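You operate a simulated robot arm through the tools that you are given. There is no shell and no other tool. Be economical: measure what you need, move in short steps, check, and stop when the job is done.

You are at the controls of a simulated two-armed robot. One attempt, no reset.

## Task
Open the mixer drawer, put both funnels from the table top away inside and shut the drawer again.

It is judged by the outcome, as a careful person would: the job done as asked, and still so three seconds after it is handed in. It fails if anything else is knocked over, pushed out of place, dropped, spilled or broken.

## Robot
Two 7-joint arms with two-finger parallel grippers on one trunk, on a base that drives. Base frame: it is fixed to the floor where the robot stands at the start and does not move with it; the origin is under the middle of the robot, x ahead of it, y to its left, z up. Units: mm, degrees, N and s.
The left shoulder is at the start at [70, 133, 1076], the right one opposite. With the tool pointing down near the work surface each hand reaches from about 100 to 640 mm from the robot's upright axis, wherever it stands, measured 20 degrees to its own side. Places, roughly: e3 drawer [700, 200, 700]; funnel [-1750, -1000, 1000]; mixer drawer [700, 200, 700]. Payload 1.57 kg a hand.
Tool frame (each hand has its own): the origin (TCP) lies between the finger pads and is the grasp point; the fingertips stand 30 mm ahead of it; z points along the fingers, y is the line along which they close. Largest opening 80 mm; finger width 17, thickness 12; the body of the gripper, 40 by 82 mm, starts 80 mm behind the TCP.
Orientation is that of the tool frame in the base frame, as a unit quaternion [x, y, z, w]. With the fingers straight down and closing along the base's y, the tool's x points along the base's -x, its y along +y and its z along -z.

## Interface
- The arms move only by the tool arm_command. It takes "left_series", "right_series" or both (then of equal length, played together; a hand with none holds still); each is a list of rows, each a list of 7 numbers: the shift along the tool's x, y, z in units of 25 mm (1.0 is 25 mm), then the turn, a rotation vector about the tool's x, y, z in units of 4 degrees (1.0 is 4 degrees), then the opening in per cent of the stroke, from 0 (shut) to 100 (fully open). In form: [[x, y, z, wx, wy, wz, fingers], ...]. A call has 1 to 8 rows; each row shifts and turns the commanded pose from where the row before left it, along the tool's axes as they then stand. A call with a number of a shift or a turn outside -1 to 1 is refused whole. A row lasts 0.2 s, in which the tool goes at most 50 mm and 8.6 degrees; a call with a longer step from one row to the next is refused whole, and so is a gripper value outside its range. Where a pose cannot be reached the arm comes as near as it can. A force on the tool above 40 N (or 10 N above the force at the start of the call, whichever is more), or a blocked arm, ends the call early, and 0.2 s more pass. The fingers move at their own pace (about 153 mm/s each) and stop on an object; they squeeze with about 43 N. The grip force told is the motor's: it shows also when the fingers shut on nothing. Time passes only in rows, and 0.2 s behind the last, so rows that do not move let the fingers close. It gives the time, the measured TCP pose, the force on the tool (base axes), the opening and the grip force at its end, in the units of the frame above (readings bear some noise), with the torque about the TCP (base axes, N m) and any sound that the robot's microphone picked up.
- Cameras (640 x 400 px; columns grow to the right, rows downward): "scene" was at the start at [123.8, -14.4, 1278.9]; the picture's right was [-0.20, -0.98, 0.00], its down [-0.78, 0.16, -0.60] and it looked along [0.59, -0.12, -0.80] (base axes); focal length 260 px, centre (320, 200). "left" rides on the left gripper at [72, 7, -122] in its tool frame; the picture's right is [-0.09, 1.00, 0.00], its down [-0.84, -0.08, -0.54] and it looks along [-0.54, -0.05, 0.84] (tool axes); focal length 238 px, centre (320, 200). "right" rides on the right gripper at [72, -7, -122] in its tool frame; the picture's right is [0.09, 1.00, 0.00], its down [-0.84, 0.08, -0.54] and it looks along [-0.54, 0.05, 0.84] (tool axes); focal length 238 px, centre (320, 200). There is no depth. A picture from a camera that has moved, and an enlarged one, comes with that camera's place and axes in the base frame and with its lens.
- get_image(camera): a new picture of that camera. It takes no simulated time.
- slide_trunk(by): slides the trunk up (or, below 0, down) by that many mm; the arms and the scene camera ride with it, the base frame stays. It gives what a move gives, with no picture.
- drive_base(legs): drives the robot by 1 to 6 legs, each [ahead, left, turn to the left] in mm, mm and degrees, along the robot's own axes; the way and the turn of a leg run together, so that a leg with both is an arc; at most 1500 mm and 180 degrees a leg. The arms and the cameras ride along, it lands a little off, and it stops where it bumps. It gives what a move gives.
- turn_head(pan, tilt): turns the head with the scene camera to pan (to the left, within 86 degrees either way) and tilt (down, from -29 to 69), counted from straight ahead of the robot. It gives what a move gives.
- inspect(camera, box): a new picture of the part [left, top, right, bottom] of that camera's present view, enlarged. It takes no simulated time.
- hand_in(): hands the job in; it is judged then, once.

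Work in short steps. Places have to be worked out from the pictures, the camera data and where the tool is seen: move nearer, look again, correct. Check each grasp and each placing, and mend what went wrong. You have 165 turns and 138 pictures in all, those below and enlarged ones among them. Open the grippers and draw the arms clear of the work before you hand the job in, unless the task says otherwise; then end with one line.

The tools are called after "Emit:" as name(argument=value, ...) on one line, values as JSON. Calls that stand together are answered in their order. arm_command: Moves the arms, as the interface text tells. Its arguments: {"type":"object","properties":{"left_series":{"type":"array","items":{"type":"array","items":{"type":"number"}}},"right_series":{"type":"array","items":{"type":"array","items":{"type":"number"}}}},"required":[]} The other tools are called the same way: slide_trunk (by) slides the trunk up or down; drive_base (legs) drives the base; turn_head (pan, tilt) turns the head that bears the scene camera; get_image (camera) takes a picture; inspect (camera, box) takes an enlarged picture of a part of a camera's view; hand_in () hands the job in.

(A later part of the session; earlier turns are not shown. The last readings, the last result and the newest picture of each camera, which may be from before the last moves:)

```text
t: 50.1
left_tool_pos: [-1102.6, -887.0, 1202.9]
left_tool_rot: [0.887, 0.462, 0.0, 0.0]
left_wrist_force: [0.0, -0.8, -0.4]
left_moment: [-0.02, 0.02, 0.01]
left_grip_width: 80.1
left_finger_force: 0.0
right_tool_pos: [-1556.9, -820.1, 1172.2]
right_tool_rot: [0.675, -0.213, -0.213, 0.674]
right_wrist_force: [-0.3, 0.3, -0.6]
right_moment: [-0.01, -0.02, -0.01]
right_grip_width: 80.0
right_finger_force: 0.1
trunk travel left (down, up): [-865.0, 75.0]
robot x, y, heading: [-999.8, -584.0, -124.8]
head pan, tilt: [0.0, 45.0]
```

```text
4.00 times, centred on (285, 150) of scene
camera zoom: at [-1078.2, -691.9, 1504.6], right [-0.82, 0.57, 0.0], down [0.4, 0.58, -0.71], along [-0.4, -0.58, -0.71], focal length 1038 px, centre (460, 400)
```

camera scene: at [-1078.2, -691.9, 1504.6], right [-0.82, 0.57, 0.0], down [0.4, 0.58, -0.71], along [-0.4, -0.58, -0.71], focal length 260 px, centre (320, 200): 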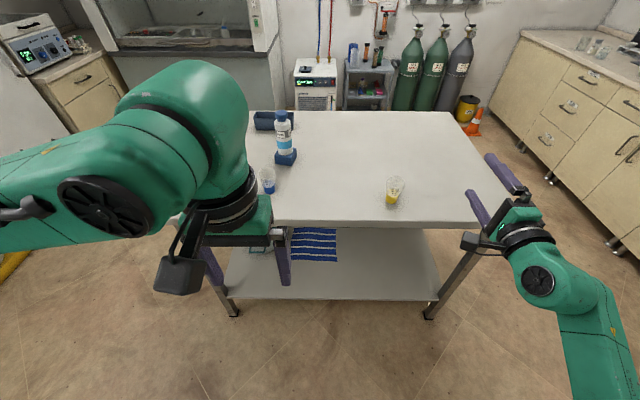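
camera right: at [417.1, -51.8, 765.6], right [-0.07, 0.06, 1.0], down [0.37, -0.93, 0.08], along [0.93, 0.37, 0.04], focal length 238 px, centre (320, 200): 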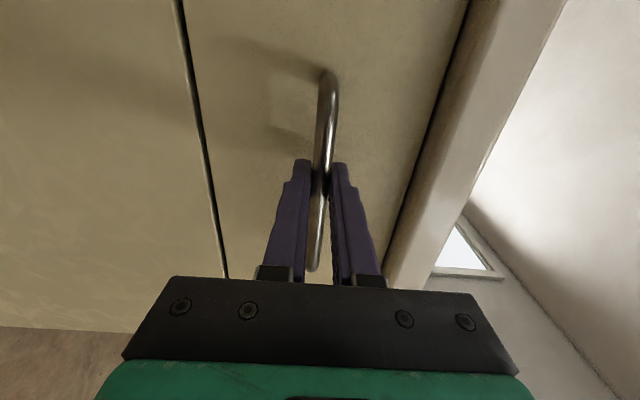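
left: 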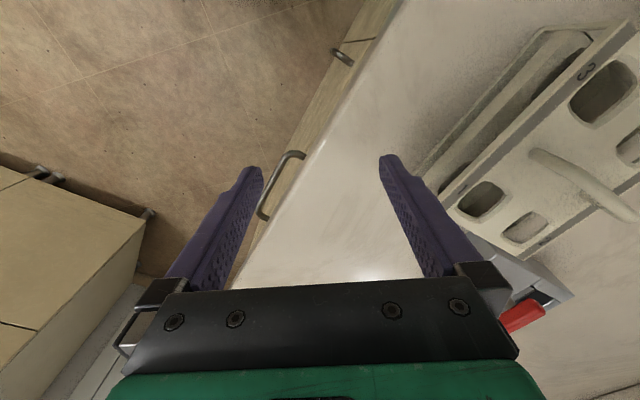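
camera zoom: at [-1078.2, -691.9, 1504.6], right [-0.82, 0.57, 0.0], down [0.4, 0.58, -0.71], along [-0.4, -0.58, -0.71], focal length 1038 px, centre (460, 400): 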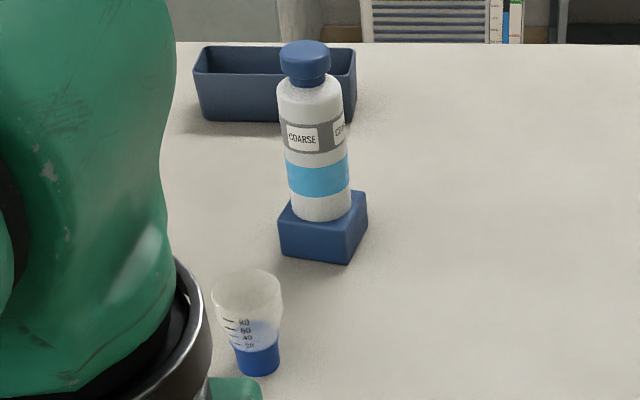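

Those are two graduated filter funnels (clear cup on coloured base), about 82 mm tall, rim ~56 mm. Triangulated: table z≈881, yellow at (-1632,-1064), blue at (-1315,-1345). I turn the right hand back to pointing down.

Emit:
arm_command(right_series=[[0, 0, 0, 1, 1, -1, 100], [0, 0, 0, 1, 1, -1, 100], [0, 0, 0, 1, 1, -1, 100], [0, 0, 0, 1, 1, -1, 100], [0, 0, 0, 1, 1, -1, 100], [0, 0, 0, 1, 1, -1, 100], [0, 0, 0, 1, 1, -1, 100], [0, 0, 0, 1, 1, -1, 100]])

Emit:
arm_command(right_series=[[0, 0, 0, 1, 1, -1, 100], [0, 0, 0, 1, 1, -1, 100], [0, 0, 0, 1, 1, -1, 100], [0, 0, 0, 1, 1, -1, 100], [0, 0, 0, 1, 1, -1, 100], [0, 0, 0, 1, 1, -1, 100], [0, 0, 0, 1, 1, -1, 100], [0, 0, 0, 1, 1, -1, 100]])

Emit:
arm_command(right_series=[[0, 0, 0, 1, 1, -1, 100], [0, 0, 0, 0.32, 0.32, -0.32, 100]])

Emit:
drive_base(legs=[[270, 0, 0]])

Emit:
get_image(camera="right")

Emit:
get_image(camera="left")

Emit:
get_image(camera="scene")

```text
t: 51.9
left_tool_pos: [-1102.7, -885.9, 1204.2]
left_tool_rot: [0.887, 0.462, 0.0, 0.001]
left_wrist_force: [0.4, -0.7, -1.4]
left_moment: [0.01, 0.0, -0.01]
left_grip_width: 79.8
left_finger_force: 0.1
right_tool_pos: [-1558.3, -820.9, 1171.4]
right_tool_rot: [0.892, 0.119, -0.131, 0.416]
right_wrist_force: [0.0, 0.6, -0.6]
right_moment: [0.01, -0.01, 0.02]
right_grip_width: 80.2
right_finger_force: 0.2
trunk travel left (down, up): [-865.0, 75.0]
robot x, y, heading: [-1002.9, -580.8, -124.9]
head pan, tilt: [0.0, 45.0]
```

```text
t: 53.7
left_tool_pos: [-1102.6, -887.3, 1203.0]
left_tool_rot: [0.887, 0.462, 0.001, 0.0]
left_wrist_force: [0.1, 0.2, 0.5]
left_moment: [0.07, -0.03, -0.01]
left_grip_width: 80.1
left_finger_force: 0.1
right_tool_pos: [-1557.6, -820.5, 1172.6]
right_tool_rot: [0.905, 0.42, -0.019, 0.06]
right_wrist_force: [0.0, 0.0, 0.2]
right_moment: [0.01, 0.01, 0.01]
right_grip_width: 80.0
right_finger_force: 0.2
trunk travel left (down, up): [-865.0, 75.0]
robot x, y, heading: [-1003.1, -584.2, -124.9]
head pan, tilt: [0.0, 45.0]
```

```text
t: 54.3
left_tool_pos: [-1101.0, -887.2, 1202.6]
left_tool_rot: [0.887, 0.462, 0.0, 0.0]
left_wrist_force: [-0.3, -0.4, 0.1]
left_moment: [0.01, 0.06, 0.01]
left_grip_width: 79.9
left_finger_force: 0.1
right_tool_pos: [-1553.0, -824.4, 1173.2]
right_tool_rot: [0.885, 0.465, -0.005, 0.006]
right_wrist_force: [0.0, 1.0, 0.0]
right_moment: [0.01, 0.0, 0.03]
right_grip_width: 79.8
right_finger_force: 0.1
right hand out of reach, approached as far as the arm can: row 2
trunk travel left (down, up): [-865.0, 75.0]
robot x, y, heading: [-1000.8, -588.2, -125.0]
head pan, tilt: [0.0, 45.0]
```

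```text
t: 56.2
left_tool_pos: [-1255.5, -1105.5, 1204.5]
left_tool_rot: [0.887, 0.462, -0.001, 0.0]
left_wrist_force: [0.2, 0.4, 0.0]
left_moment: [-0.03, 0.04, 0.01]
left_grip_width: 80.2
left_finger_force: 0.2
right_tool_pos: [-1708.3, -1043.8, 1173.8]
right_tool_rot: [0.886, 0.463, -0.005, 0.006]
right_wrist_force: [0.5, 0.3, 0.2]
right_moment: [-0.03, -0.01, -0.01]
right_grip_width: 80.1
right_finger_force: 0.0
trunk travel left (down, up): [-865.0, 75.0]
robot x, y, heading: [-1160.3, -804.4, -125.2]
head pan, tilt: [0.0, 45.0]
```

```text
104 pictures are left
camera right: at [-1671.7, -977.6, 1293.7], right [0.87, -0.49, 0.01], down [-0.41, -0.72, 0.56], along [-0.27, -0.49, -0.83], focal length 238 px, centre (320, 200)
```

right: 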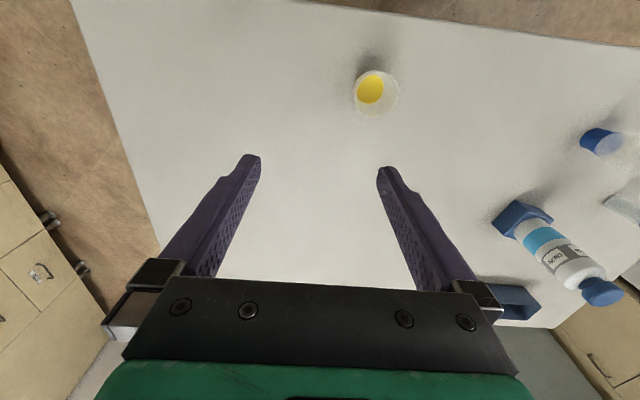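

```text
103 pictures are left
camera left: at [-1209.5, -1050.6, 1323.9], right [0.76, -0.65, 0.0], down [-0.54, -0.64, 0.54], along [-0.35, -0.41, -0.84], focal length 238 px, centre (320, 200)
```

left: 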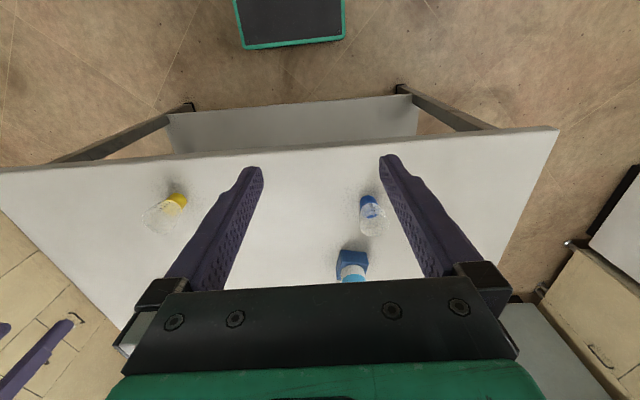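

```text
102 pictures are left
camera scene: at [-1231.0, -911.3, 1504.8], right [-0.82, 0.57, 0.0], down [0.4, 0.58, -0.71], along [-0.41, -0.58, -0.71], focal length 260 px, centre (320, 200)
```

scene: 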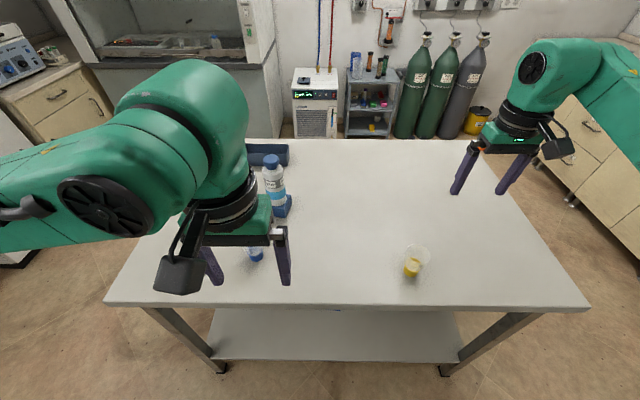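

Estimates agree: yellow (-1633,-1068), blue (-1316,-1341). Move both hands laterally over the funnels at the present safe height.

Emit:
arm_command(left_series=[[-1, 0.45, 0, 0, 0, 0, 100], [-1, 0.45, 0, 0, 0, 0, 100], [-1, 0.45, 0, 0, 0, 0, 100], [-1, 0.45, 0, 0, 0, 0, 100], [-1, 0.45, 0, 0, 0, 0, 100], [-1, 0.45, 0, 0, 0, 0, 100], [-1, 0.45, 0, 0, 0, 0, 100], [-1, 0.2, 0, 0, 0, 0, 100]], right_series=[[0.25, 0.75, 0, 0, 0, 0, 100], [0.25, 0.75, 0, 0, 0, 0, 100], [0.25, 0.75, 0, 0, 0, 0, 100], [0.25, 0.75, 0, 0, 0, 0, 100], [0, 0, 0, 0, 0, 0, 100], [0, 0, 0, 0, 0, 0, 100], [0, 0, 0, 0, 0, 0, 100], [0, 0, 0, 0, 0, 0, 100]])

Emit:
arm_command(left_series=[[-0.6, 0.1, 0, 0, 0, 0, 100], [-0.5, 0.1, 0, 0, 0, 0, 100]])

Emit:
slide_trunk(by=-130)

Emit:
get_image(camera="right")

Emit:
get_image(camera="left")

```text
t: 58.0
left_tool_pos: [-1302.3, -1320.4, 1201.8]
left_tool_rot: [0.887, 0.462, 0.001, 0.001]
left_wrist_force: [-0.4, -0.7, -0.8]
left_moment: [-0.03, -0.01, 0.0]
left_grip_width: 80.1
left_finger_force: 0.1
right_tool_pos: [-1633.1, -1067.7, 1171.3]
right_tool_rot: [0.886, 0.463, -0.004, 0.006]
right_wrist_force: [0.7, -0.5, -0.1]
right_moment: [0.01, -0.01, 0.01]
right_grip_width: 79.9
right_finger_force: 0.1
trunk travel left (down, up): [-865.0, 75.0]
robot x, y, heading: [-1154.5, -808.2, -125.1]
head pan, tilt: [0.0, 45.0]
```

```text
t: 58.6
left_tool_pos: [-1314.8, -1346.1, 1201.5]
left_tool_rot: [0.887, 0.462, 0.0, 0.0]
left_wrist_force: [-0.5, -0.9, -0.6]
left_moment: [0.04, -0.01, 0.03]
left_grip_width: 79.9
left_finger_force: 0.1
right_tool_pos: [-1634.3, -1068.6, 1171.4]
right_tool_rot: [0.886, 0.464, -0.004, 0.006]
right_wrist_force: [-0.1, 0.2, 0.9]
right_moment: [0.02, -0.04, 0.02]
right_grip_width: 80.0
right_finger_force: 0.0
trunk travel left (down, up): [-865.0, 75.0]
robot x, y, heading: [-1155.5, -806.6, -124.9]
head pan, tilt: [0.0, 45.0]
```

```text
t: 60.2
left_tool_pos: [-1313.7, -1344.5, 1071.8]
left_tool_rot: [0.887, 0.462, 0.0, 0.0]
left_wrist_force: [0.5, 0.1, -0.4]
left_moment: [0.01, -0.02, 0.01]
left_grip_width: 79.9
left_finger_force: 0.0
right_tool_pos: [-1633.4, -1066.6, 1041.5]
right_tool_rot: [0.886, 0.463, -0.005, 0.006]
right_wrist_force: [0.6, -0.5, -0.3]
right_moment: [0.0, 0.01, 0.0]
right_grip_width: 80.3
right_finger_force: 0.0
trunk travel left (down, up): [-735.0, 205.0]
robot x, y, heading: [-1159.2, -804.1, -125.0]
head pan, tilt: [0.0, 45.0]
```

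```text
101 pictures are left
camera right: at [-1596.6, -1001.7, 1162.2], right [0.87, -0.49, 0.01], down [-0.41, -0.72, 0.55], along [-0.27, -0.48, -0.83], focal length 238 px, centre (320, 200)
```

right: 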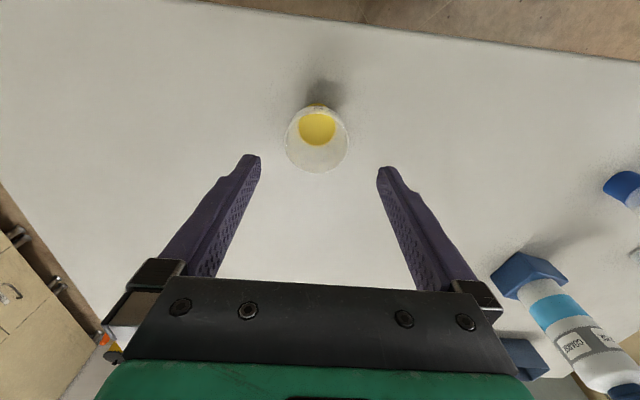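

```text
100 pictures are left
camera left: at [-1267.7, -1290.0, 1192.6], right [0.76, -0.65, 0.0], down [-0.54, -0.64, 0.54], along [-0.35, -0.41, -0.84], focal length 238 px, centre (320, 200)
```

left: 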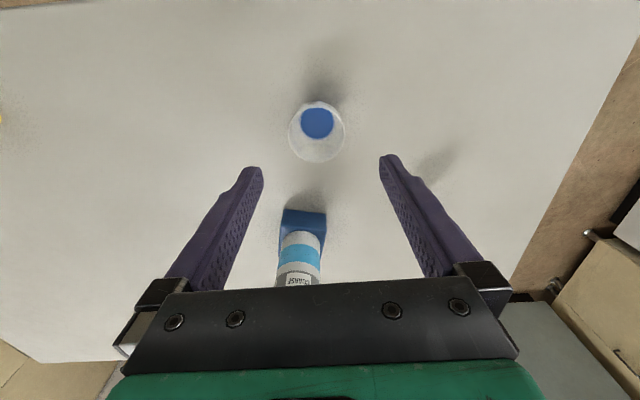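

Both hands are centred within ~5 mm. I level the left hand to the right, then lower the trunk so the pads straddle the rims.

Emit:
arm_command(left_series=[[0, 0, 0.6, 0, 0, 0, 100], [0, 0, 0.6, 0, 0, 0, 100]])

Emit:
slide_trunk(by=-60)

Emit:
get_image(camera="right")

Emit:
get_image(camera="left")

```text
t: 60.8
left_tool_pos: [-1313.3, -1344.6, 1042.0]
left_tool_rot: [0.887, 0.462, 0.0, 0.0]
left_wrist_force: [0.4, -0.1, -0.4]
left_moment: [0.01, -0.02, -0.03]
left_grip_width: 80.0
left_finger_force: 0.0
right_tool_pos: [-1632.6, -1067.1, 1042.7]
right_tool_rot: [0.886, 0.463, -0.005, 0.007]
right_wrist_force: [0.1, 0.4, -0.1]
right_moment: [-0.03, 0.0, -0.02]
right_grip_width: 80.1
right_finger_force: 0.0
trunk travel left (down, up): [-735.0, 205.0]
robot x, y, heading: [-1157.7, -809.7, -124.9]
head pan, tilt: [0.0, 45.0]
```

```text
t: 61.8
left_tool_pos: [-1313.6, -1343.9, 981.9]
left_tool_rot: [0.887, 0.461, -0.001, 0.001]
left_wrist_force: [0.0, -0.3, -0.2]
left_moment: [0.0, 0.02, 0.01]
left_grip_width: 79.7
left_finger_force: 0.0
right_tool_pos: [-1632.5, -1067.3, 982.3]
right_tool_rot: [0.886, 0.463, -0.005, 0.006]
right_wrist_force: [0.1, -0.1, 0.3]
right_moment: [-0.01, 0.0, 0.0]
right_grip_width: 80.0
right_finger_force: 0.1
trunk travel left (down, up): [-675.0, 265.0]
robot x, y, heading: [-1157.5, -808.9, -124.9]
head pan, tilt: [0.0, 45.0]
```

```text
99 pictures are left
camera right: at [-1596.6, -1001.7, 1102.2], right [0.87, -0.49, 0.01], down [-0.41, -0.72, 0.55], along [-0.27, -0.48, -0.83], focal length 238 px, centre (320, 200)
```

right: 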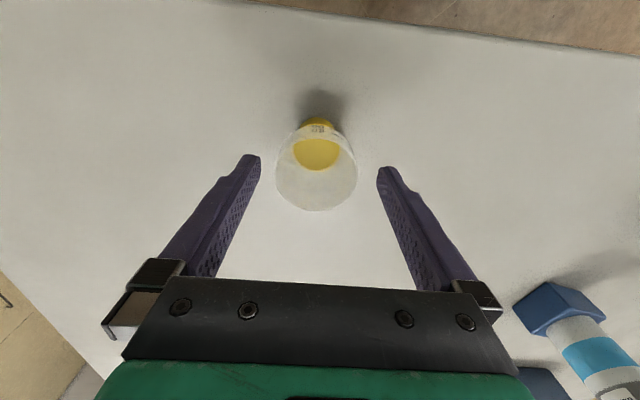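

```text
98 pictures are left
camera left: at [-1267.4, -1289.3, 1102.5], right [0.76, -0.65, 0.0], down [-0.54, -0.64, 0.54], along [-0.35, -0.41, -0.84], focal length 238 px, centre (320, 200)
```

left: 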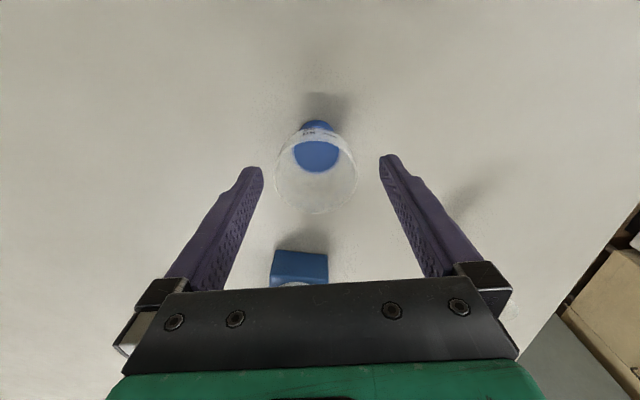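

Rims are centred laterally and ~5 mm nearer to the robot; I correct 5 mm, lower 37 mm.

Emit:
arm_command(left_series=[[0.2, 0, 0.7, 0, 0, 0, 100], [0, 0, 0.75, 0, 0, 0, 100]], right_series=[[0.2, 0, 0.7, 0, 0, 0, 100], [0, 0, 0.75, 0, 0, 0, 100]])

Emit:
get_image(camera="right")

Emit:
get_image(camera="left")

```text
t: 62.4
left_tool_pos: [-1309.8, -1341.0, 946.0]
left_tool_rot: [0.887, 0.461, 0.0, 0.0]
left_wrist_force: [0.1, 0.4, 0.4]
left_moment: [0.01, 0.01, -0.02]
left_grip_width: 80.3
left_finger_force: 0.0
right_tool_pos: [-1630.3, -1065.0, 945.2]
right_tool_rot: [0.886, 0.463, -0.004, 0.006]
right_wrist_force: [0.2, 1.0, 0.1]
right_moment: [0.0, 0.0, 0.01]
right_grip_width: 79.9
right_finger_force: 0.2
trunk travel left (down, up): [-675.0, 265.0]
robot x, y, heading: [-1160.2, -803.9, -124.8]
head pan, tilt: [0.0, 45.0]
```

```text
97 pictures are left
camera right: at [-1594.6, -999.8, 1065.4], right [0.87, -0.49, 0.01], down [-0.41, -0.72, 0.55], along [-0.27, -0.48, -0.83], focal length 238 px, centre (320, 200)
```

right: 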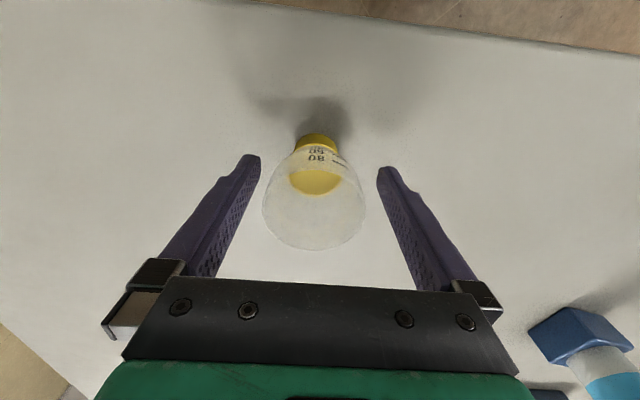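

```text
96 pictures are left
camera left: at [-1264.2, -1286.2, 1065.5], right [0.76, -0.65, 0.0], down [-0.54, -0.64, 0.54], along [-0.35, -0.41, -0.84], focal length 238 px, centre (320, 200)
```

left: 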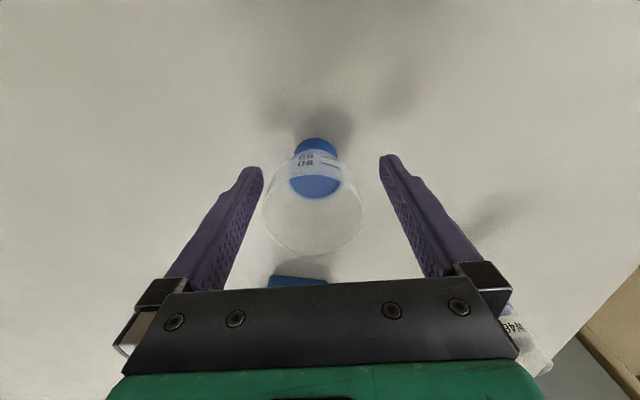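

Close both gently to 60% and see what they stop on.

Emit:
arm_command(left_series=[[0, 0, 0, 0, 0, 0, 60], [0, 0, 0, 0, 0, 0, 60], [0, 0, 0, 0, 0, 0, 60]], right_series=[[0, 0, 0, 0, 0, 0, 60], [0, 0, 0, 0, 0, 0, 60], [0, 0, 0, 0, 0, 0, 60]])

Emit:
get_image(camera="right")

Emit:
get_image(camera="left")

```text
t: 63.2
left_tool_pos: [-1310.0, -1340.8, 946.3]
left_tool_rot: [0.887, 0.461, 0.001, 0.0]
left_wrist_force: [0.7, -0.2, 1.2]
left_moment: [0.04, 0.01, 0.03]
left_grip_width: 54.6
left_finger_force: 42.7
right_tool_pos: [-1630.9, -1064.4, 945.2]
right_tool_rot: [0.886, 0.463, -0.004, 0.007]
right_wrist_force: [-0.1, 0.7, 0.3]
right_moment: [-0.04, 0.0, 0.02]
right_grip_width: 55.2
right_finger_force: 43.0
trunk travel left (down, up): [-675.0, 265.0]
robot x, y, heading: [-1160.6, -804.2, -125.3]
head pan, tilt: [0.0, 45.0]
```

```text
95 pictures are left
camera right: at [-1594.4, -999.4, 1065.7], right [0.87, -0.49, 0.01], down [-0.41, -0.72, 0.55], along [-0.27, -0.48, -0.83], focal length 238 px, centre (320, 200)
```

right: 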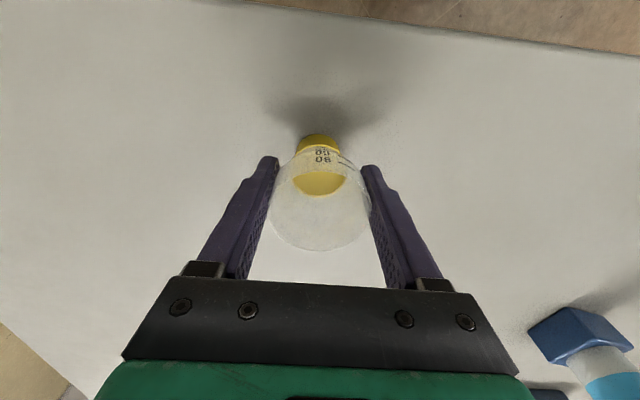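

```text
94 pictures are left
camera left: at [-1264.1, -1285.8, 1065.6], right [0.76, -0.65, 0.0], down [-0.54, -0.64, 0.54], along [-0.35, -0.41, -0.84], focal length 238 px, centre (320, 200)
```

left: 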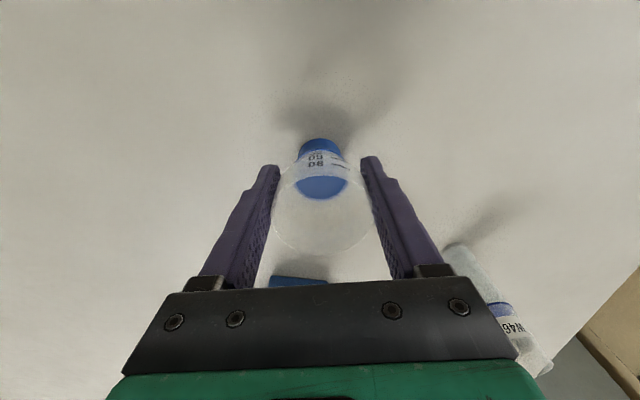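

Both gripped at 55 mm. Lift straight up with the trunk, then check.

Emit:
slide_trunk(by=60)

Emit:
get_image(camera="scene")

```text
t: 64.2
left_tool_pos: [-1310.4, -1340.3, 1006.0]
left_tool_rot: [0.887, 0.462, 0.0, 0.0]
left_wrist_force: [-0.5, -0.3, -0.4]
left_moment: [0.03, -0.03, -0.01]
left_grip_width: 55.0
left_finger_force: 42.7
right_tool_pos: [-1631.2, -1065.0, 1005.6]
right_tool_rot: [0.886, 0.463, -0.003, 0.006]
right_wrist_force: [0.4, 0.4, -1.4]
right_moment: [-0.03, -0.01, -0.04]
right_grip_width: 54.9
right_finger_force: 43.1
trunk travel left (down, up): [-735.0, 205.0]
robot x, y, heading: [-1157.4, -807.9, -125.0]
head pan, tilt: [0.0, 45.0]
```

```text
93 pictures are left
camera scene: at [-1233.0, -913.9, 1374.5], right [-0.82, 0.57, 0.0], down [0.41, 0.58, -0.71], along [-0.4, -0.58, -0.71], focal length 260 px, centre (320, 200)
```

scene: 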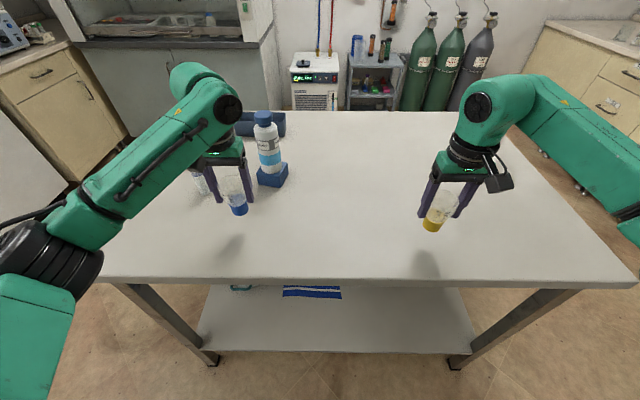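

Both funnels are firmly held. Raise 100 mm, back off, turn around and drive back to in front of the open drawer, stopping ~200 mm short.

Emit:
slide_trunk(by=100)

Emit:
drive_base(legs=[[-300, 0, 0], [0, 0, 90], [0, 0, 90], [550, -913, 0]])

Emit:
turn_head(pan=0, tilt=50)

Emit:
get_image(camera="scene")

```text
t: 65.5
left_tool_pos: [-1310.4, -1341.2, 1105.2]
left_tool_rot: [0.887, 0.462, 0.0, 0.0]
left_wrist_force: [-0.4, -0.9, -0.3]
left_moment: [0.0, -0.01, 0.0]
left_grip_width: 54.7
left_finger_force: 43.3
right_tool_pos: [-1630.5, -1064.8, 1104.6]
right_tool_rot: [0.886, 0.464, -0.004, 0.006]
right_wrist_force: [0.5, -0.1, 0.1]
right_moment: [0.02, 0.01, 0.01]
right_grip_width: 55.2
right_finger_force: 42.7
trunk travel left (down, up): [-835.0, 105.0]
robot x, y, heading: [-1155.2, -806.7, -125.2]
head pan, tilt: [0.0, 45.0]
```

```text
t: 80.1
left_tool_pos: [221.1, -135.7, 1105.7]
left_tool_rot: [-0.449, 0.894, 0.0, 0.0]
left_wrist_force: [-0.5, 0.7, -0.7]
left_moment: [-0.02, -0.04, 0.01]
left_grip_width: 54.1
left_finger_force: 43.6
right_tool_pos: [534.4, -421.7, 1106.2]
right_tool_rot: [-0.451, 0.892, 0.007, 0.005]
right_wrist_force: [0.6, 0.6, -1.8]
right_moment: [0.03, 0.0, 0.01]
right_grip_width: 54.4
right_finger_force: 42.8
trunk travel left (down, up): [-835.0, 105.0]
robot x, y, heading: [56.4, -666.2, 53.5]
head pan, tilt: [0.0, 45.0]
```

```text
t: 80.8
left_tool_pos: [222.4, -136.0, 1105.9]
left_tool_rot: [-0.45, 0.893, 0.0, 0.0]
left_wrist_force: [-0.7, 0.2, -1.2]
left_moment: [-0.03, 0.0, -0.01]
left_grip_width: 54.4
left_finger_force: 43.0
right_tool_pos: [534.3, -421.1, 1104.7]
right_tool_rot: [-0.451, 0.892, 0.006, 0.004]
right_wrist_force: [0.3, -0.3, -1.0]
right_moment: [0.01, 0.02, -0.02]
right_grip_width: 54.3
right_finger_force: 43.2
trunk travel left (down, up): [-835.0, 105.0]
robot x, y, heading: [57.5, -670.4, 53.6]
head pan, tilt: [0.0, 50.0]
```

```text
92 pictures are left
camera scene: at [131.6, -564.2, 1467.6], right [0.8, -0.6, 0.0], down [-0.46, -0.62, -0.64], along [0.38, 0.52, -0.77], focal length 260 px, centre (320, 200)
```

scene: 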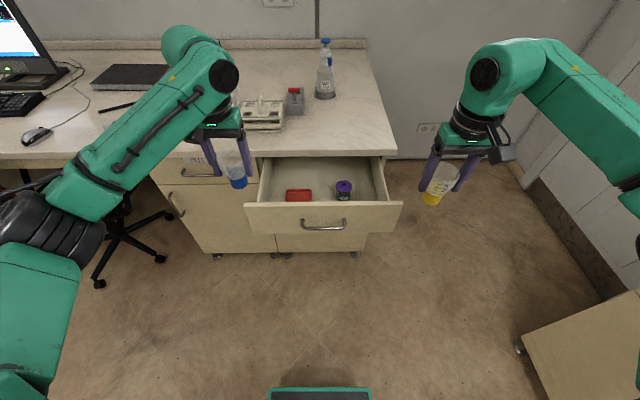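

Emit:
inspect(camera="scene", box=[230, 140, 422, 260])

```text
3.33 times, centred on (326, 200) of scene
camera zoom: at [131.6, -564.2, 1467.6], right [0.8, -0.6, 0.0], down [-0.46, -0.62, -0.64], along [0.38, 0.52, -0.77], focal length 865 px, centre (300, 200)
```

zoom: 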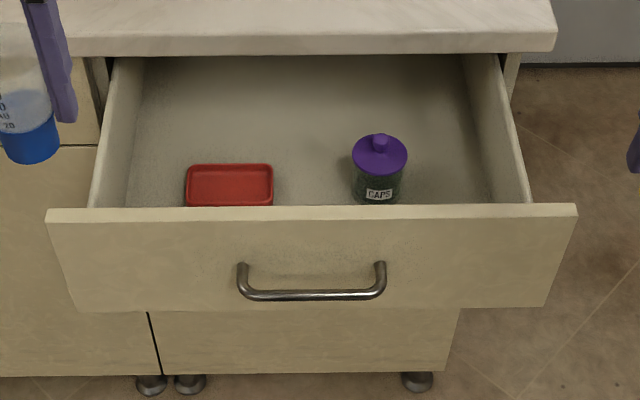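

The drawer interior is ~413 mm wide, tray and jar near the front. Gaps are narrow in the lateral direction, so I rotate both hands 90° (fingers closing along the drawer depth) in free air here.

Emit:
arm_command(left_series=[[0, 0, 0, 0, 0, -1, 60], [0, 0, 0, 0, 0, -1, 60], [0, 0, 0, 0, 0, -1, 60], [0, 0, 0, 0, 0, -1, 60], [0, 0, 0, 0, 0, -1, 60], [0, 0, 0, 0, 0, -1, 60], [0, 0, 0, 0, 0, -1, 60], [0, 0, 0, 0, 0, -1, 60]], right_series=[[0, 0, 0, 0, 0, 1, 60], [0, 0, 0, 0, 0, 1, 60], [0, 0, 0, 0, 0, 1, 60], [0, 0, 0, 0, 0, 1, 60], [0, 0, 0, 0, 0, 1, 60], [0, 0, 0, 0, 0, 1, 60], [0, 0, 0, 0, 0, 1, 60], [0, 0, 0, 0, 0, 1, 60]])

Emit:
arm_command(left_series=[[0, 0, 0, 0, 0, -1, 60], [0, 0, 0, 0, 0, -1, 60], [0, 0, 0, 0, 0, -1, 60], [0, 0, 0, 0, 0, -1, 60], [0, 0, 0, 0, 0, -1, 60], [0, 0, 0, 0, 0, -1, 60], [0, 0, 0, 0, 0, -1, 60], [0, 0, 0, 0, 0, -1, 60]], right_series=[[0, 0, 0, 0, 0, 1, 60], [0, 0, 0, 0, 0, 1, 60], [0, 0, 0, 0, 0, 1, 60], [0, 0, 0, 0, 0, 1, 60], [0, 0, 0, 0, 0, 1, 60], [0, 0, 0, 0, 0, 1, 60], [0, 0, 0, 0, 0, 1, 60], [0, 0, 0, 0, 0, 1, 60]])

Emit:
arm_command(left_series=[[0, 0, 0, 0, 0, -1, 60], [0, 0, 0, 0, 0, -1, 60], [0, 0, 0, 0, 0, -1, 60], [0, 0, 0, 0, 0, -1, 60], [0, 0, 0, 0, 0, -1, 60], [0, 0, 0, 0, 0, -1, 60]], right_series=[[0, 0, 0, 0, 0, 1, 60], [0, 0, 0, 0, 0, 1, 60], [0, 0, 0, 0, 0, 1, 60], [0, 0, 0, 0, 0, 1, 60], [0, 0, 0, 0, 0, 1, 60], [0, 0, 0, 0, 0, 1, 60]])

Emit:
get_image(camera="scene")

Emit:
get_image(camera="right")

```text
t: 82.6
left_tool_pos: [221.6, -135.8, 1106.0]
left_tool_rot: [-0.679, 0.734, 0.0, 0.0]
left_wrist_force: [0.1, -0.2, -1.0]
left_moment: [-0.05, 0.01, -0.01]
left_grip_width: 54.1
left_finger_force: 43.0
right_tool_pos: [535.1, -421.6, 1105.2]
right_tool_rot: [-0.187, 0.982, 0.007, 0.002]
right_wrist_force: [0.3, 0.0, -0.6]
right_moment: [0.0, -0.02, 0.03]
right_grip_width: 54.5
right_finger_force: 43.0
trunk travel left (down, up): [-835.0, 105.0]
robot x, y, heading: [54.6, -666.0, 53.5]
head pan, tilt: [0.0, 50.0]
```

```text
t: 84.4
left_tool_pos: [222.5, -137.3, 1105.4]
left_tool_rot: [0.855, -0.519, -0.001, 0.0]
left_wrist_force: [0.0, -0.9, -1.4]
left_moment: [0.01, -0.02, 0.01]
left_grip_width: 54.0
left_finger_force: 43.5
right_tool_pos: [534.5, -421.1, 1106.6]
right_tool_rot: [0.091, 0.996, 0.007, 0.0]
right_wrist_force: [-0.2, -0.8, -0.7]
right_moment: [0.01, 0.01, 0.01]
right_grip_width: 54.5
right_finger_force: 43.4
trunk travel left (down, up): [-835.0, 105.0]
robot x, y, heading: [55.6, -670.8, 53.6]
head pan, tilt: [0.0, 50.0]
```

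```text
t: 85.8
left_tool_pos: [222.1, -136.7, 1105.9]
left_tool_rot: [0.944, -0.329, -0.001, -0.001]
left_wrist_force: [0.6, -0.9, -1.1]
left_moment: [0.01, -0.04, 0.01]
left_grip_width: 54.1
left_finger_force: 43.0
right_tool_pos: [533.4, -422.1, 1106.0]
right_tool_rot: [0.295, 0.955, 0.007, -0.002]
right_wrist_force: [-0.5, -0.4, -0.8]
right_moment: [0.01, 0.05, 0.01]
right_grip_width: 54.5
right_finger_force: 43.1
trunk travel left (down, up): [-835.0, 105.0]
robot x, y, heading: [54.1, -666.2, 53.7]
head pan, tilt: [0.0, 50.0]
```

```text
90 pictures are left
camera scene: at [131.6, -564.1, 1467.6], right [0.8, -0.6, 0.0], down [-0.46, -0.62, -0.64], along [0.38, 0.52, -0.77], focal length 260 px, centre (320, 200)
```

scene: 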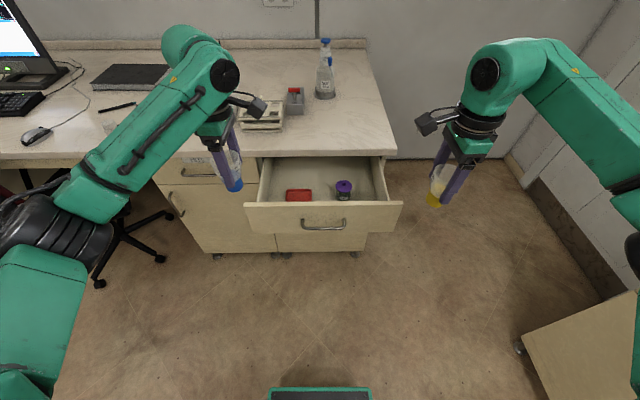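

```text
89 pictures are left
camera right: at [471.4, -388.1, 1227.1], right [0.49, 0.87, 0.01], down [0.73, -0.42, 0.54], along [0.48, -0.25, -0.84], focal length 238 px, centre (320, 200)
```

right: 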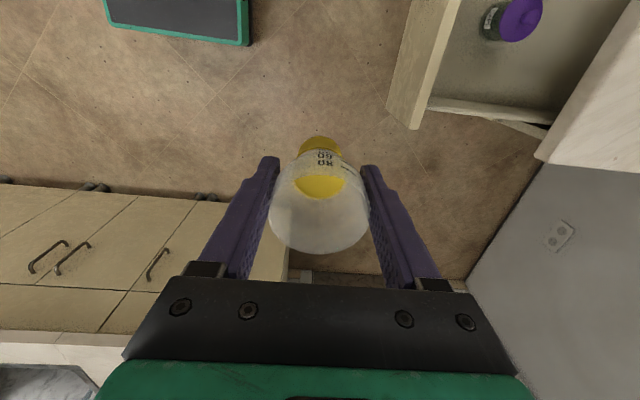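

Hands rotated with funnels secure. I pull the left hand back and up 100 mm, then drive so that the right hand comes over the free right-hand gap of the drawer.

Emit:
arm_command(left_series=[[0, 1, -0.5, 0, 0, 0, 60], [0, 1, -0.5, 0, 0, 0, 60], [0, 1, -0.5, 0, 0, 0, 60], [0, 1, -0.5, 0, 0, 0, 60]])

Emit:
drive_base(legs=[[255, 73, 1]])

Emit:
get_image(camera="right")

Emit:
get_image(camera="scene")

```text
t: 86.8
left_tool_pos: [158.0, -214.8, 1157.4]
left_tool_rot: [0.944, -0.33, 0.0, -0.001]
left_wrist_force: [-0.5, 0.0, -0.2]
left_moment: [-0.01, -0.02, 0.03]
left_grip_width: 54.3
left_finger_force: 43.1
right_tool_pos: [532.4, -423.4, 1106.6]
right_tool_rot: [0.295, 0.956, 0.008, -0.001]
right_wrist_force: [-0.4, 0.7, -0.5]
right_moment: [0.01, 0.01, 0.04]
right_grip_width: 54.1
right_finger_force: 42.6
trunk travel left (down, up): [-835.0, 105.0]
robot x, y, heading: [54.5, -667.4, 53.7]
head pan, tilt: [0.0, 50.0]
```

```text
t: 88.7
left_tool_pos: [237.9, 31.8, 1157.0]
left_tool_rot: [0.947, -0.322, 0.001, -0.001]
left_wrist_force: [0.7, 0.4, 0.2]
left_moment: [-0.02, 0.0, 0.0]
left_grip_width: 54.4
left_finger_force: 43.1
right_tool_pos: [616.2, -169.4, 1106.3]
right_tool_rot: [0.286, 0.958, 0.008, -0.002]
right_wrist_force: [-0.2, -0.2, -1.0]
right_moment: [-0.02, -0.01, -0.01]
right_grip_width: 54.4
right_finger_force: 42.6
trunk travel left (down, up): [-835.0, 105.0]
robot x, y, heading: [146.9, -419.7, 54.4]
head pan, tilt: [0.0, 50.0]
```

```text
88 pictures are left
camera right: at [552.5, -136.8, 1228.0], right [0.47, 0.88, 0.02], down [0.74, -0.4, 0.54], along [0.48, -0.24, -0.84], focal length 238 px, centre (320, 200)
```

right: 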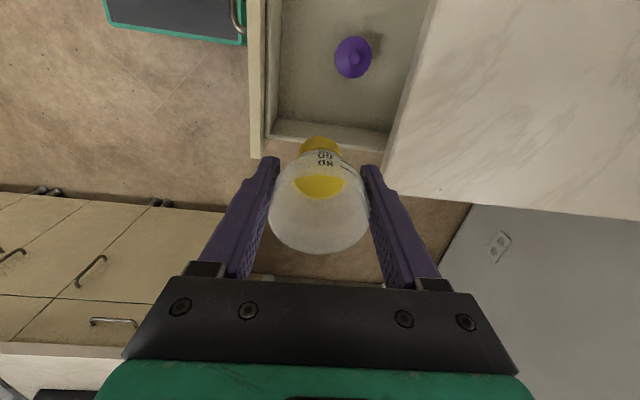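

```text
87 pictures are left
camera scene: at [215.8, -319.3, 1467.9], right [0.81, -0.58, 0.0], down [-0.44, -0.62, -0.64], along [0.37, 0.52, -0.77], focal length 260 px, centre (320, 200)
```

scene: 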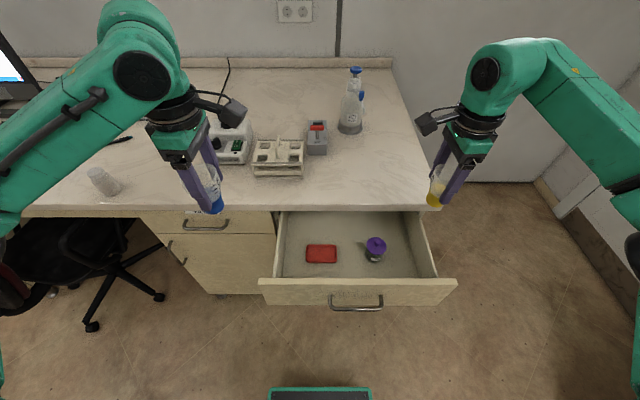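

The view fits: gap for the yellow funnel centred at about (630,-163), floor z≈720. I shift the right hand ~14 mm, move the left hand outward 50 mm, and lower the trunk 180 mm.

Emit:
arm_command(left_series=[[-1, 0, 0, 0, 0, 0, 60], [-1, 0, 0, 0, 0, 0, 60]], right_series=[[-0.3, 0.5, 0, 0, 0, 0, 60], [0, 0, 0, 0, 0, 0, 60]])

Emit:
slide_trunk(by=-180)

Emit:
get_image(camera="right")

Emit:
get_image(camera="scene")

```text
t: 89.3
left_tool_pos: [197.3, 63.8, 1157.3]
left_tool_rot: [0.947, -0.321, 0.0, 0.001]
left_wrist_force: [0.0, -0.2, -0.5]
left_moment: [-0.03, -0.06, 0.02]
left_grip_width: 54.3
left_finger_force: 42.5
right_tool_pos: [630.1, -162.5, 1105.1]
right_tool_rot: [0.286, 0.958, 0.006, 0.0]
right_wrist_force: [0.0, 0.9, -0.1]
right_moment: [0.01, 0.0, 0.02]
right_grip_width: 54.4
right_finger_force: 43.0
trunk travel left (down, up): [-835.0, 105.0]
robot x, y, heading: [142.7, -416.3, 54.7]
head pan, tilt: [0.0, 50.0]
```

```text
t: 91.3
left_tool_pos: [198.8, 64.8, 978.3]
left_tool_rot: [0.947, -0.321, 0.0, 0.0]
left_wrist_force: [0.4, 0.4, -0.2]
left_moment: [-0.01, -0.01, 0.01]
left_grip_width: 53.9
left_finger_force: 42.7
right_tool_pos: [630.9, -162.1, 925.3]
right_tool_rot: [0.287, 0.958, 0.008, -0.002]
right_wrist_force: [-0.5, -0.4, -0.9]
right_moment: [-0.02, 0.0, 0.03]
right_grip_width: 54.1
right_finger_force: 42.4
trunk travel left (down, up): [-655.0, 285.0]
robot x, y, heading: [142.1, -418.3, 54.2]
head pan, tilt: [0.0, 50.0]
```

```text
86 pictures are left
camera right: at [567.4, -128.9, 1046.8], right [0.47, 0.88, 0.01], down [0.74, -0.4, 0.54], along [0.48, -0.24, -0.84], focal length 238 px, centre (320, 200)
```

right: 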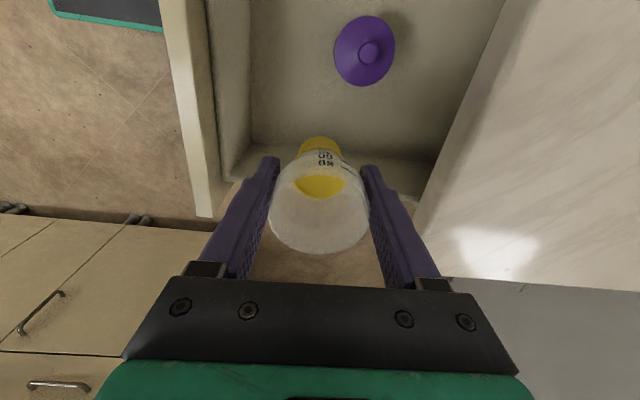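

```text
85 pictures are left
camera scene: at [216.4, -317.1, 1287.7], right [0.81, -0.58, 0.0], down [-0.45, -0.62, -0.64], along [0.37, 0.52, -0.77], focal length 260 px, centre (320, 200)
```

scene: 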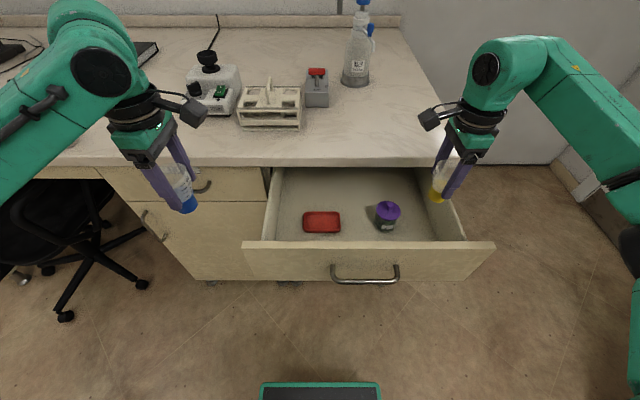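

Alignment good (13 mm to jar, ~15 mm to the wall). Lower the right hand 115 mm with the arm.

Emit:
arm_command(right_series=[[0, 0, 0.8, 0, 0, 0, 60], [0, 0, 0.8, 0, 0, 0, 60], [0, 0, 0.8, 0, 0, 0, 60], [0, 0, 0.8, 0, 0, 0, 60], [0, 0, 0.8, 0, 0, 0, 60], [0, 0, 0.6, 0, 0, 0, 60]])

Emit:
get_image(camera="right")

Emit:
inspect(camera="scene", box=[340, 140, 500, 260])

```text
t: 92.7
left_tool_pos: [197.9, 64.5, 976.1]
left_tool_rot: [0.947, -0.322, 0.0, 0.0]
left_wrist_force: [0.1, 0.6, -0.3]
left_moment: [-0.01, -0.02, -0.03]
left_grip_width: 54.1
left_finger_force: 42.9
right_tool_pos: [632.8, -159.9, 809.4]
right_tool_rot: [0.286, 0.958, 0.008, -0.001]
right_wrist_force: [-0.9, 0.3, -1.5]
right_moment: [-0.03, 0.01, -0.03]
right_grip_width: 54.1
right_finger_force: 43.0
trunk travel left (down, up): [-655.0, 285.0]
robot x, y, heading: [142.8, -421.6, 54.3]
head pan, tilt: [0.0, 50.0]
```

```text
84 pictures are left
camera right: at [569.3, -128.5, 931.9], right [0.47, 0.88, 0.01], down [0.74, -0.4, 0.54], along [0.48, -0.24, -0.84], focal length 238 px, centre (320, 200)
```

right: 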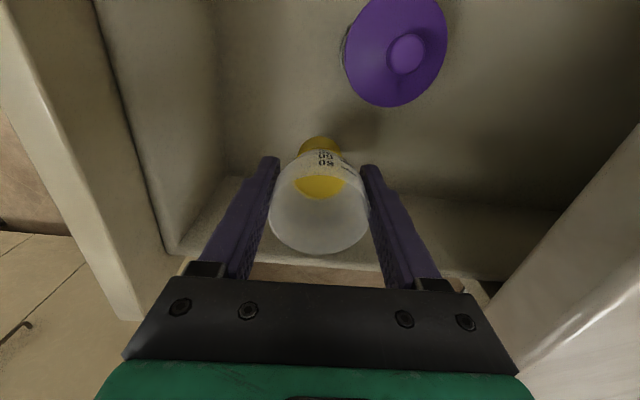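

```text
3.33 times, centred on (420, 200) of scene
camera zoom: at [216.7, -317.0, 1287.6], right [0.81, -0.58, 0.0], down [-0.45, -0.62, -0.64], along [0.37, 0.52, -0.77], focal length 865 px, centre (-13, 200)
```

zoom: 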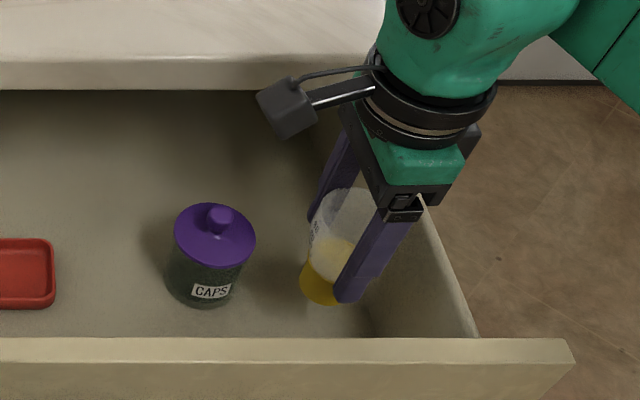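

Well placed in the gap. Lower in 5 mm steps toward the floor.

Emit:
arm_command(right_series=[[0, 0, 0.2, 0, 0, 0, 60], [0, 0, 0.2, 0, 0, 0, 60], [0, 0, 0.2, 0, 0, 0, 60], [0, 0, 0, 0, 0, 0, 60]])

Emit:
get_image(camera="right")

```text
t: 93.7
left_tool_pos: [199.0, 64.5, 977.1]
left_tool_rot: [0.947, -0.321, 0.0, 0.0]
left_wrist_force: [-0.4, -0.1, -1.1]
left_moment: [0.04, 0.0, 0.03]
left_grip_width: 54.0
left_finger_force: 43.2
right_tool_pos: [632.1, -160.3, 795.9]
right_tool_rot: [0.287, 0.958, 0.007, -0.001]
right_wrist_force: [-1.0, 0.1, -1.0]
right_moment: [0.03, 0.0, 0.0]
right_grip_width: 54.3
right_finger_force: 42.8
trunk travel left (down, up): [-655.0, 285.0]
robot x, y, heading: [144.1, -417.3, 54.5]
head pan, tilt: [0.0, 50.0]
```

```text
82 pictures are left
camera right: at [568.3, -127.6, 916.7], right [0.47, 0.88, 0.01], down [0.74, -0.4, 0.54], along [0.48, -0.24, -0.84], focal length 238 px, centre (320, 200)
```

right: 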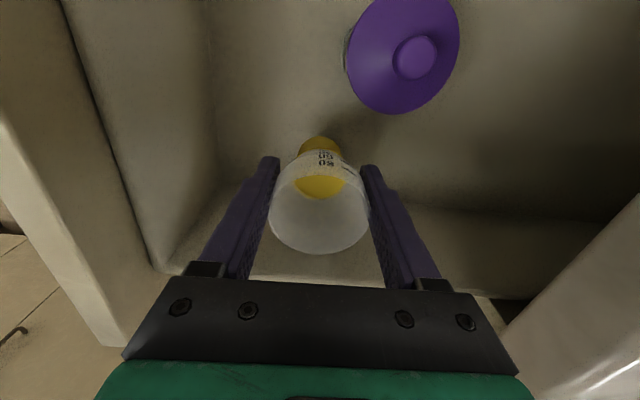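

Emit:
arm_command(right_series=[[0, 0, 0.16, 0, 0, 0, 60], [0, 0, 0.16, 0, 0, 0, 60], [0, 0, 0, 0, 0, 0, 60]])

```text
t: 94.5
left_tool_pos: [197.3, 64.3, 977.8]
left_tool_rot: [0.947, -0.322, -0.001, -0.001]
left_wrist_force: [-0.5, -0.2, -0.7]
left_moment: [-0.01, 0.01, 0.03]
left_grip_width: 53.9
left_finger_force: 43.0
right_tool_pos: [632.5, -160.7, 788.1]
right_tool_rot: [0.287, 0.958, 0.008, -0.001]
right_wrist_force: [0.2, 0.8, -1.3]
right_moment: [-0.01, -0.01, 0.02]
right_grip_width: 54.3
right_finger_force: 43.0
trunk travel left (down, up): [-655.0, 285.0]
robot x, y, heading: [143.5, -423.2, 54.6]
head pan, tilt: [0.0, 50.0]
```

No contact yet at 788; continue in 3–4 mm steps.

Emit:
arm_command(right_series=[[0, 0, 0.14, 0, 0, 0, 60], [0, 0, 0.14, 0, 0, 0, 60], [0, 0, 0, 0, 0, 0, 60]])

Emit:
inspect(camera="scene", box=[340, 140, 500, 260])

```text
t: 95.3
left_tool_pos: [199.1, 64.6, 977.3]
left_tool_rot: [0.947, -0.322, 0.0, 0.0]
left_wrist_force: [0.0, -0.1, -1.7]
left_moment: [-0.01, 0.03, -0.02]
left_grip_width: 54.1
left_finger_force: 42.6
right_tool_pos: [631.2, -160.6, 780.7]
right_tool_rot: [0.287, 0.958, 0.008, -0.001]
right_wrist_force: [-0.6, -0.1, -0.2]
right_moment: [0.02, -0.01, 0.01]
right_grip_width: 54.2
right_finger_force: 42.6
trunk travel left (down, up): [-655.0, 285.0]
robot x, y, heading: [140.2, -421.2, 54.8]
head pan, tilt: [0.0, 50.0]
```

```text
3.33 times, centred on (420, 200) of scene
camera zoom: at [216.5, -317.0, 1287.6], right [0.81, -0.58, 0.0], down [-0.45, -0.62, -0.64], along [0.37, 0.52, -0.77], focal length 865 px, centre (-13, 200)
```

zoom: 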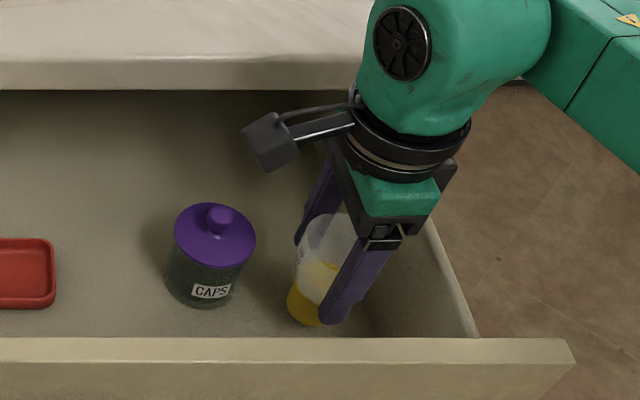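

Emit:
arm_command(right_series=[[0, 0, 0.14, 0, 0, 0, 60], [0, 0, 0.14, 0, 0, 0, 60], [0, 0, 0, 0, 0, 0, 60]])

```text
t: 96.1
left_tool_pos: [197.4, 64.5, 976.8]
left_tool_rot: [0.947, -0.322, 0.0, 0.0]
left_wrist_force: [0.2, -0.3, -1.2]
left_moment: [0.0, 0.01, -0.01]
left_grip_width: 54.2
left_finger_force: 43.0
right_tool_pos: [630.8, -158.9, 773.9]
right_tool_rot: [0.286, 0.958, 0.007, -0.001]
right_wrist_force: [-1.0, -0.1, -1.0]
right_moment: [-0.01, 0.0, 0.04]
right_grip_width: 54.1
right_finger_force: 43.0
trunk travel left (down, up): [-655.0, 285.0]
robot x, y, heading: [143.0, -419.5, 54.5]
head pan, tilt: [0.0, 50.0]
```

Emit:
arm_command(right_series=[[0, 0, 0.14, 0, 0, 0, 60], [0, 0, 0.14, 0, 0, 0, 60], [0, 0, 0, 0, 0, 0, 60]])

Emit:
get_image(camera="right")

Emit:
get_image(camera="left")

```text
t: 96.9
left_tool_pos: [197.6, 64.2, 977.6]
left_tool_rot: [0.947, -0.322, 0.0, 0.0]
left_wrist_force: [0.6, -0.6, 0.1]
left_moment: [0.03, -0.04, -0.01]
left_grip_width: 54.1
left_finger_force: 43.0
right_tool_pos: [632.9, -158.9, 766.8]
right_tool_rot: [0.287, 0.958, 0.009, -0.001]
right_wrist_force: [0.0, -0.6, -0.6]
right_moment: [0.03, 0.03, 0.03]
right_grip_width: 54.1
right_finger_force: 43.3
trunk travel left (down, up): [-655.0, 285.0]
robot x, y, heading: [141.0, -417.4, 54.4]
head pan, tilt: [0.0, 50.0]
```

```text
80 pictures are left
camera right: at [568.1, -126.6, 889.1], right [0.47, 0.88, 0.01], down [0.74, -0.4, 0.54], along [0.48, -0.24, -0.84], focal length 238 px, centre (320, 200)
```

right: 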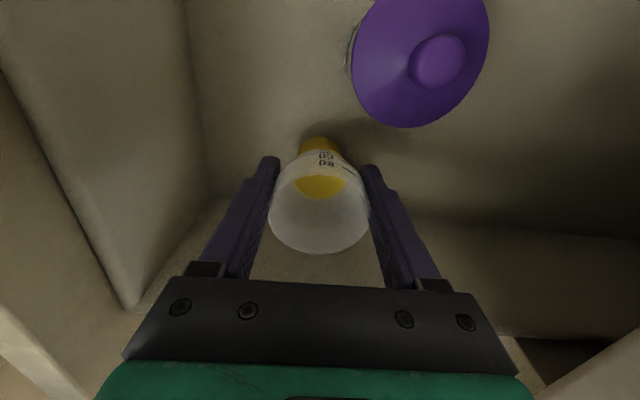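

```text
79 pictures are left
camera left: at [251.0, 15.2, 1096.9], right [-0.68, -0.73, 0.0], down [-0.62, 0.57, 0.54], along [-0.4, 0.37, -0.84], focal length 238 px, centre (320, 200)
```

left: 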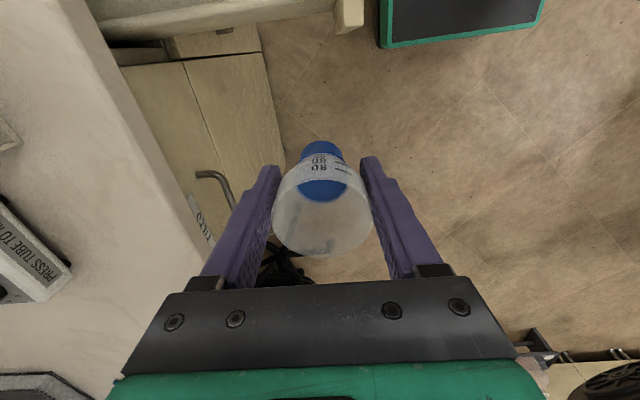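

Emit:
arm_command(right_series=[[0, 0, 0.14, 0, 0, 0, 60], [0, 0, 0.14, 0, 0, 0, 60], [0, 0, 0, 0, 0, 0, 60]])

Emit:
inspect(camera="scene", box=[340, 140, 500, 260])

```text
t: 97.7
left_tool_pos: [195.9, 62.3, 979.0]
left_tool_rot: [0.947, -0.322, 0.001, -0.001]
left_wrist_force: [0.2, 0.9, -1.1]
left_moment: [0.0, -0.03, -0.01]
left_grip_width: 53.9
left_finger_force: 43.0
right_tool_pos: [631.3, -159.5, 763.2]
right_tool_rot: [0.287, 0.958, 0.012, 0.0]
right_wrist_force: [5.3, -3.1, 27.8]
right_moment: [-0.72, -0.51, 0.15]
right_grip_width: 54.2
right_finger_force: 42.9
trunk travel left (down, up): [-655.0, 285.0]
robot x, y, heading: [141.5, -422.3, 54.7]
head pan, tilt: [0.0, 50.0]
```

```text
3.33 times, centred on (420, 200) of scene
camera zoom: at [212.8, -319.9, 1288.5], right [0.81, -0.58, 0.0], down [-0.44, -0.62, -0.65], along [0.38, 0.52, -0.76], focal length 865 px, centre (-13, 200)
```

zoom: 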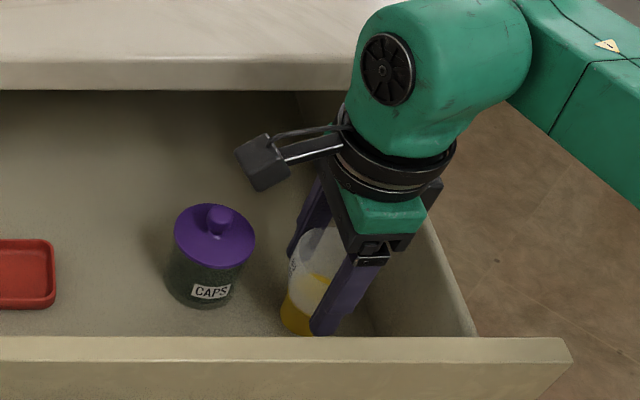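

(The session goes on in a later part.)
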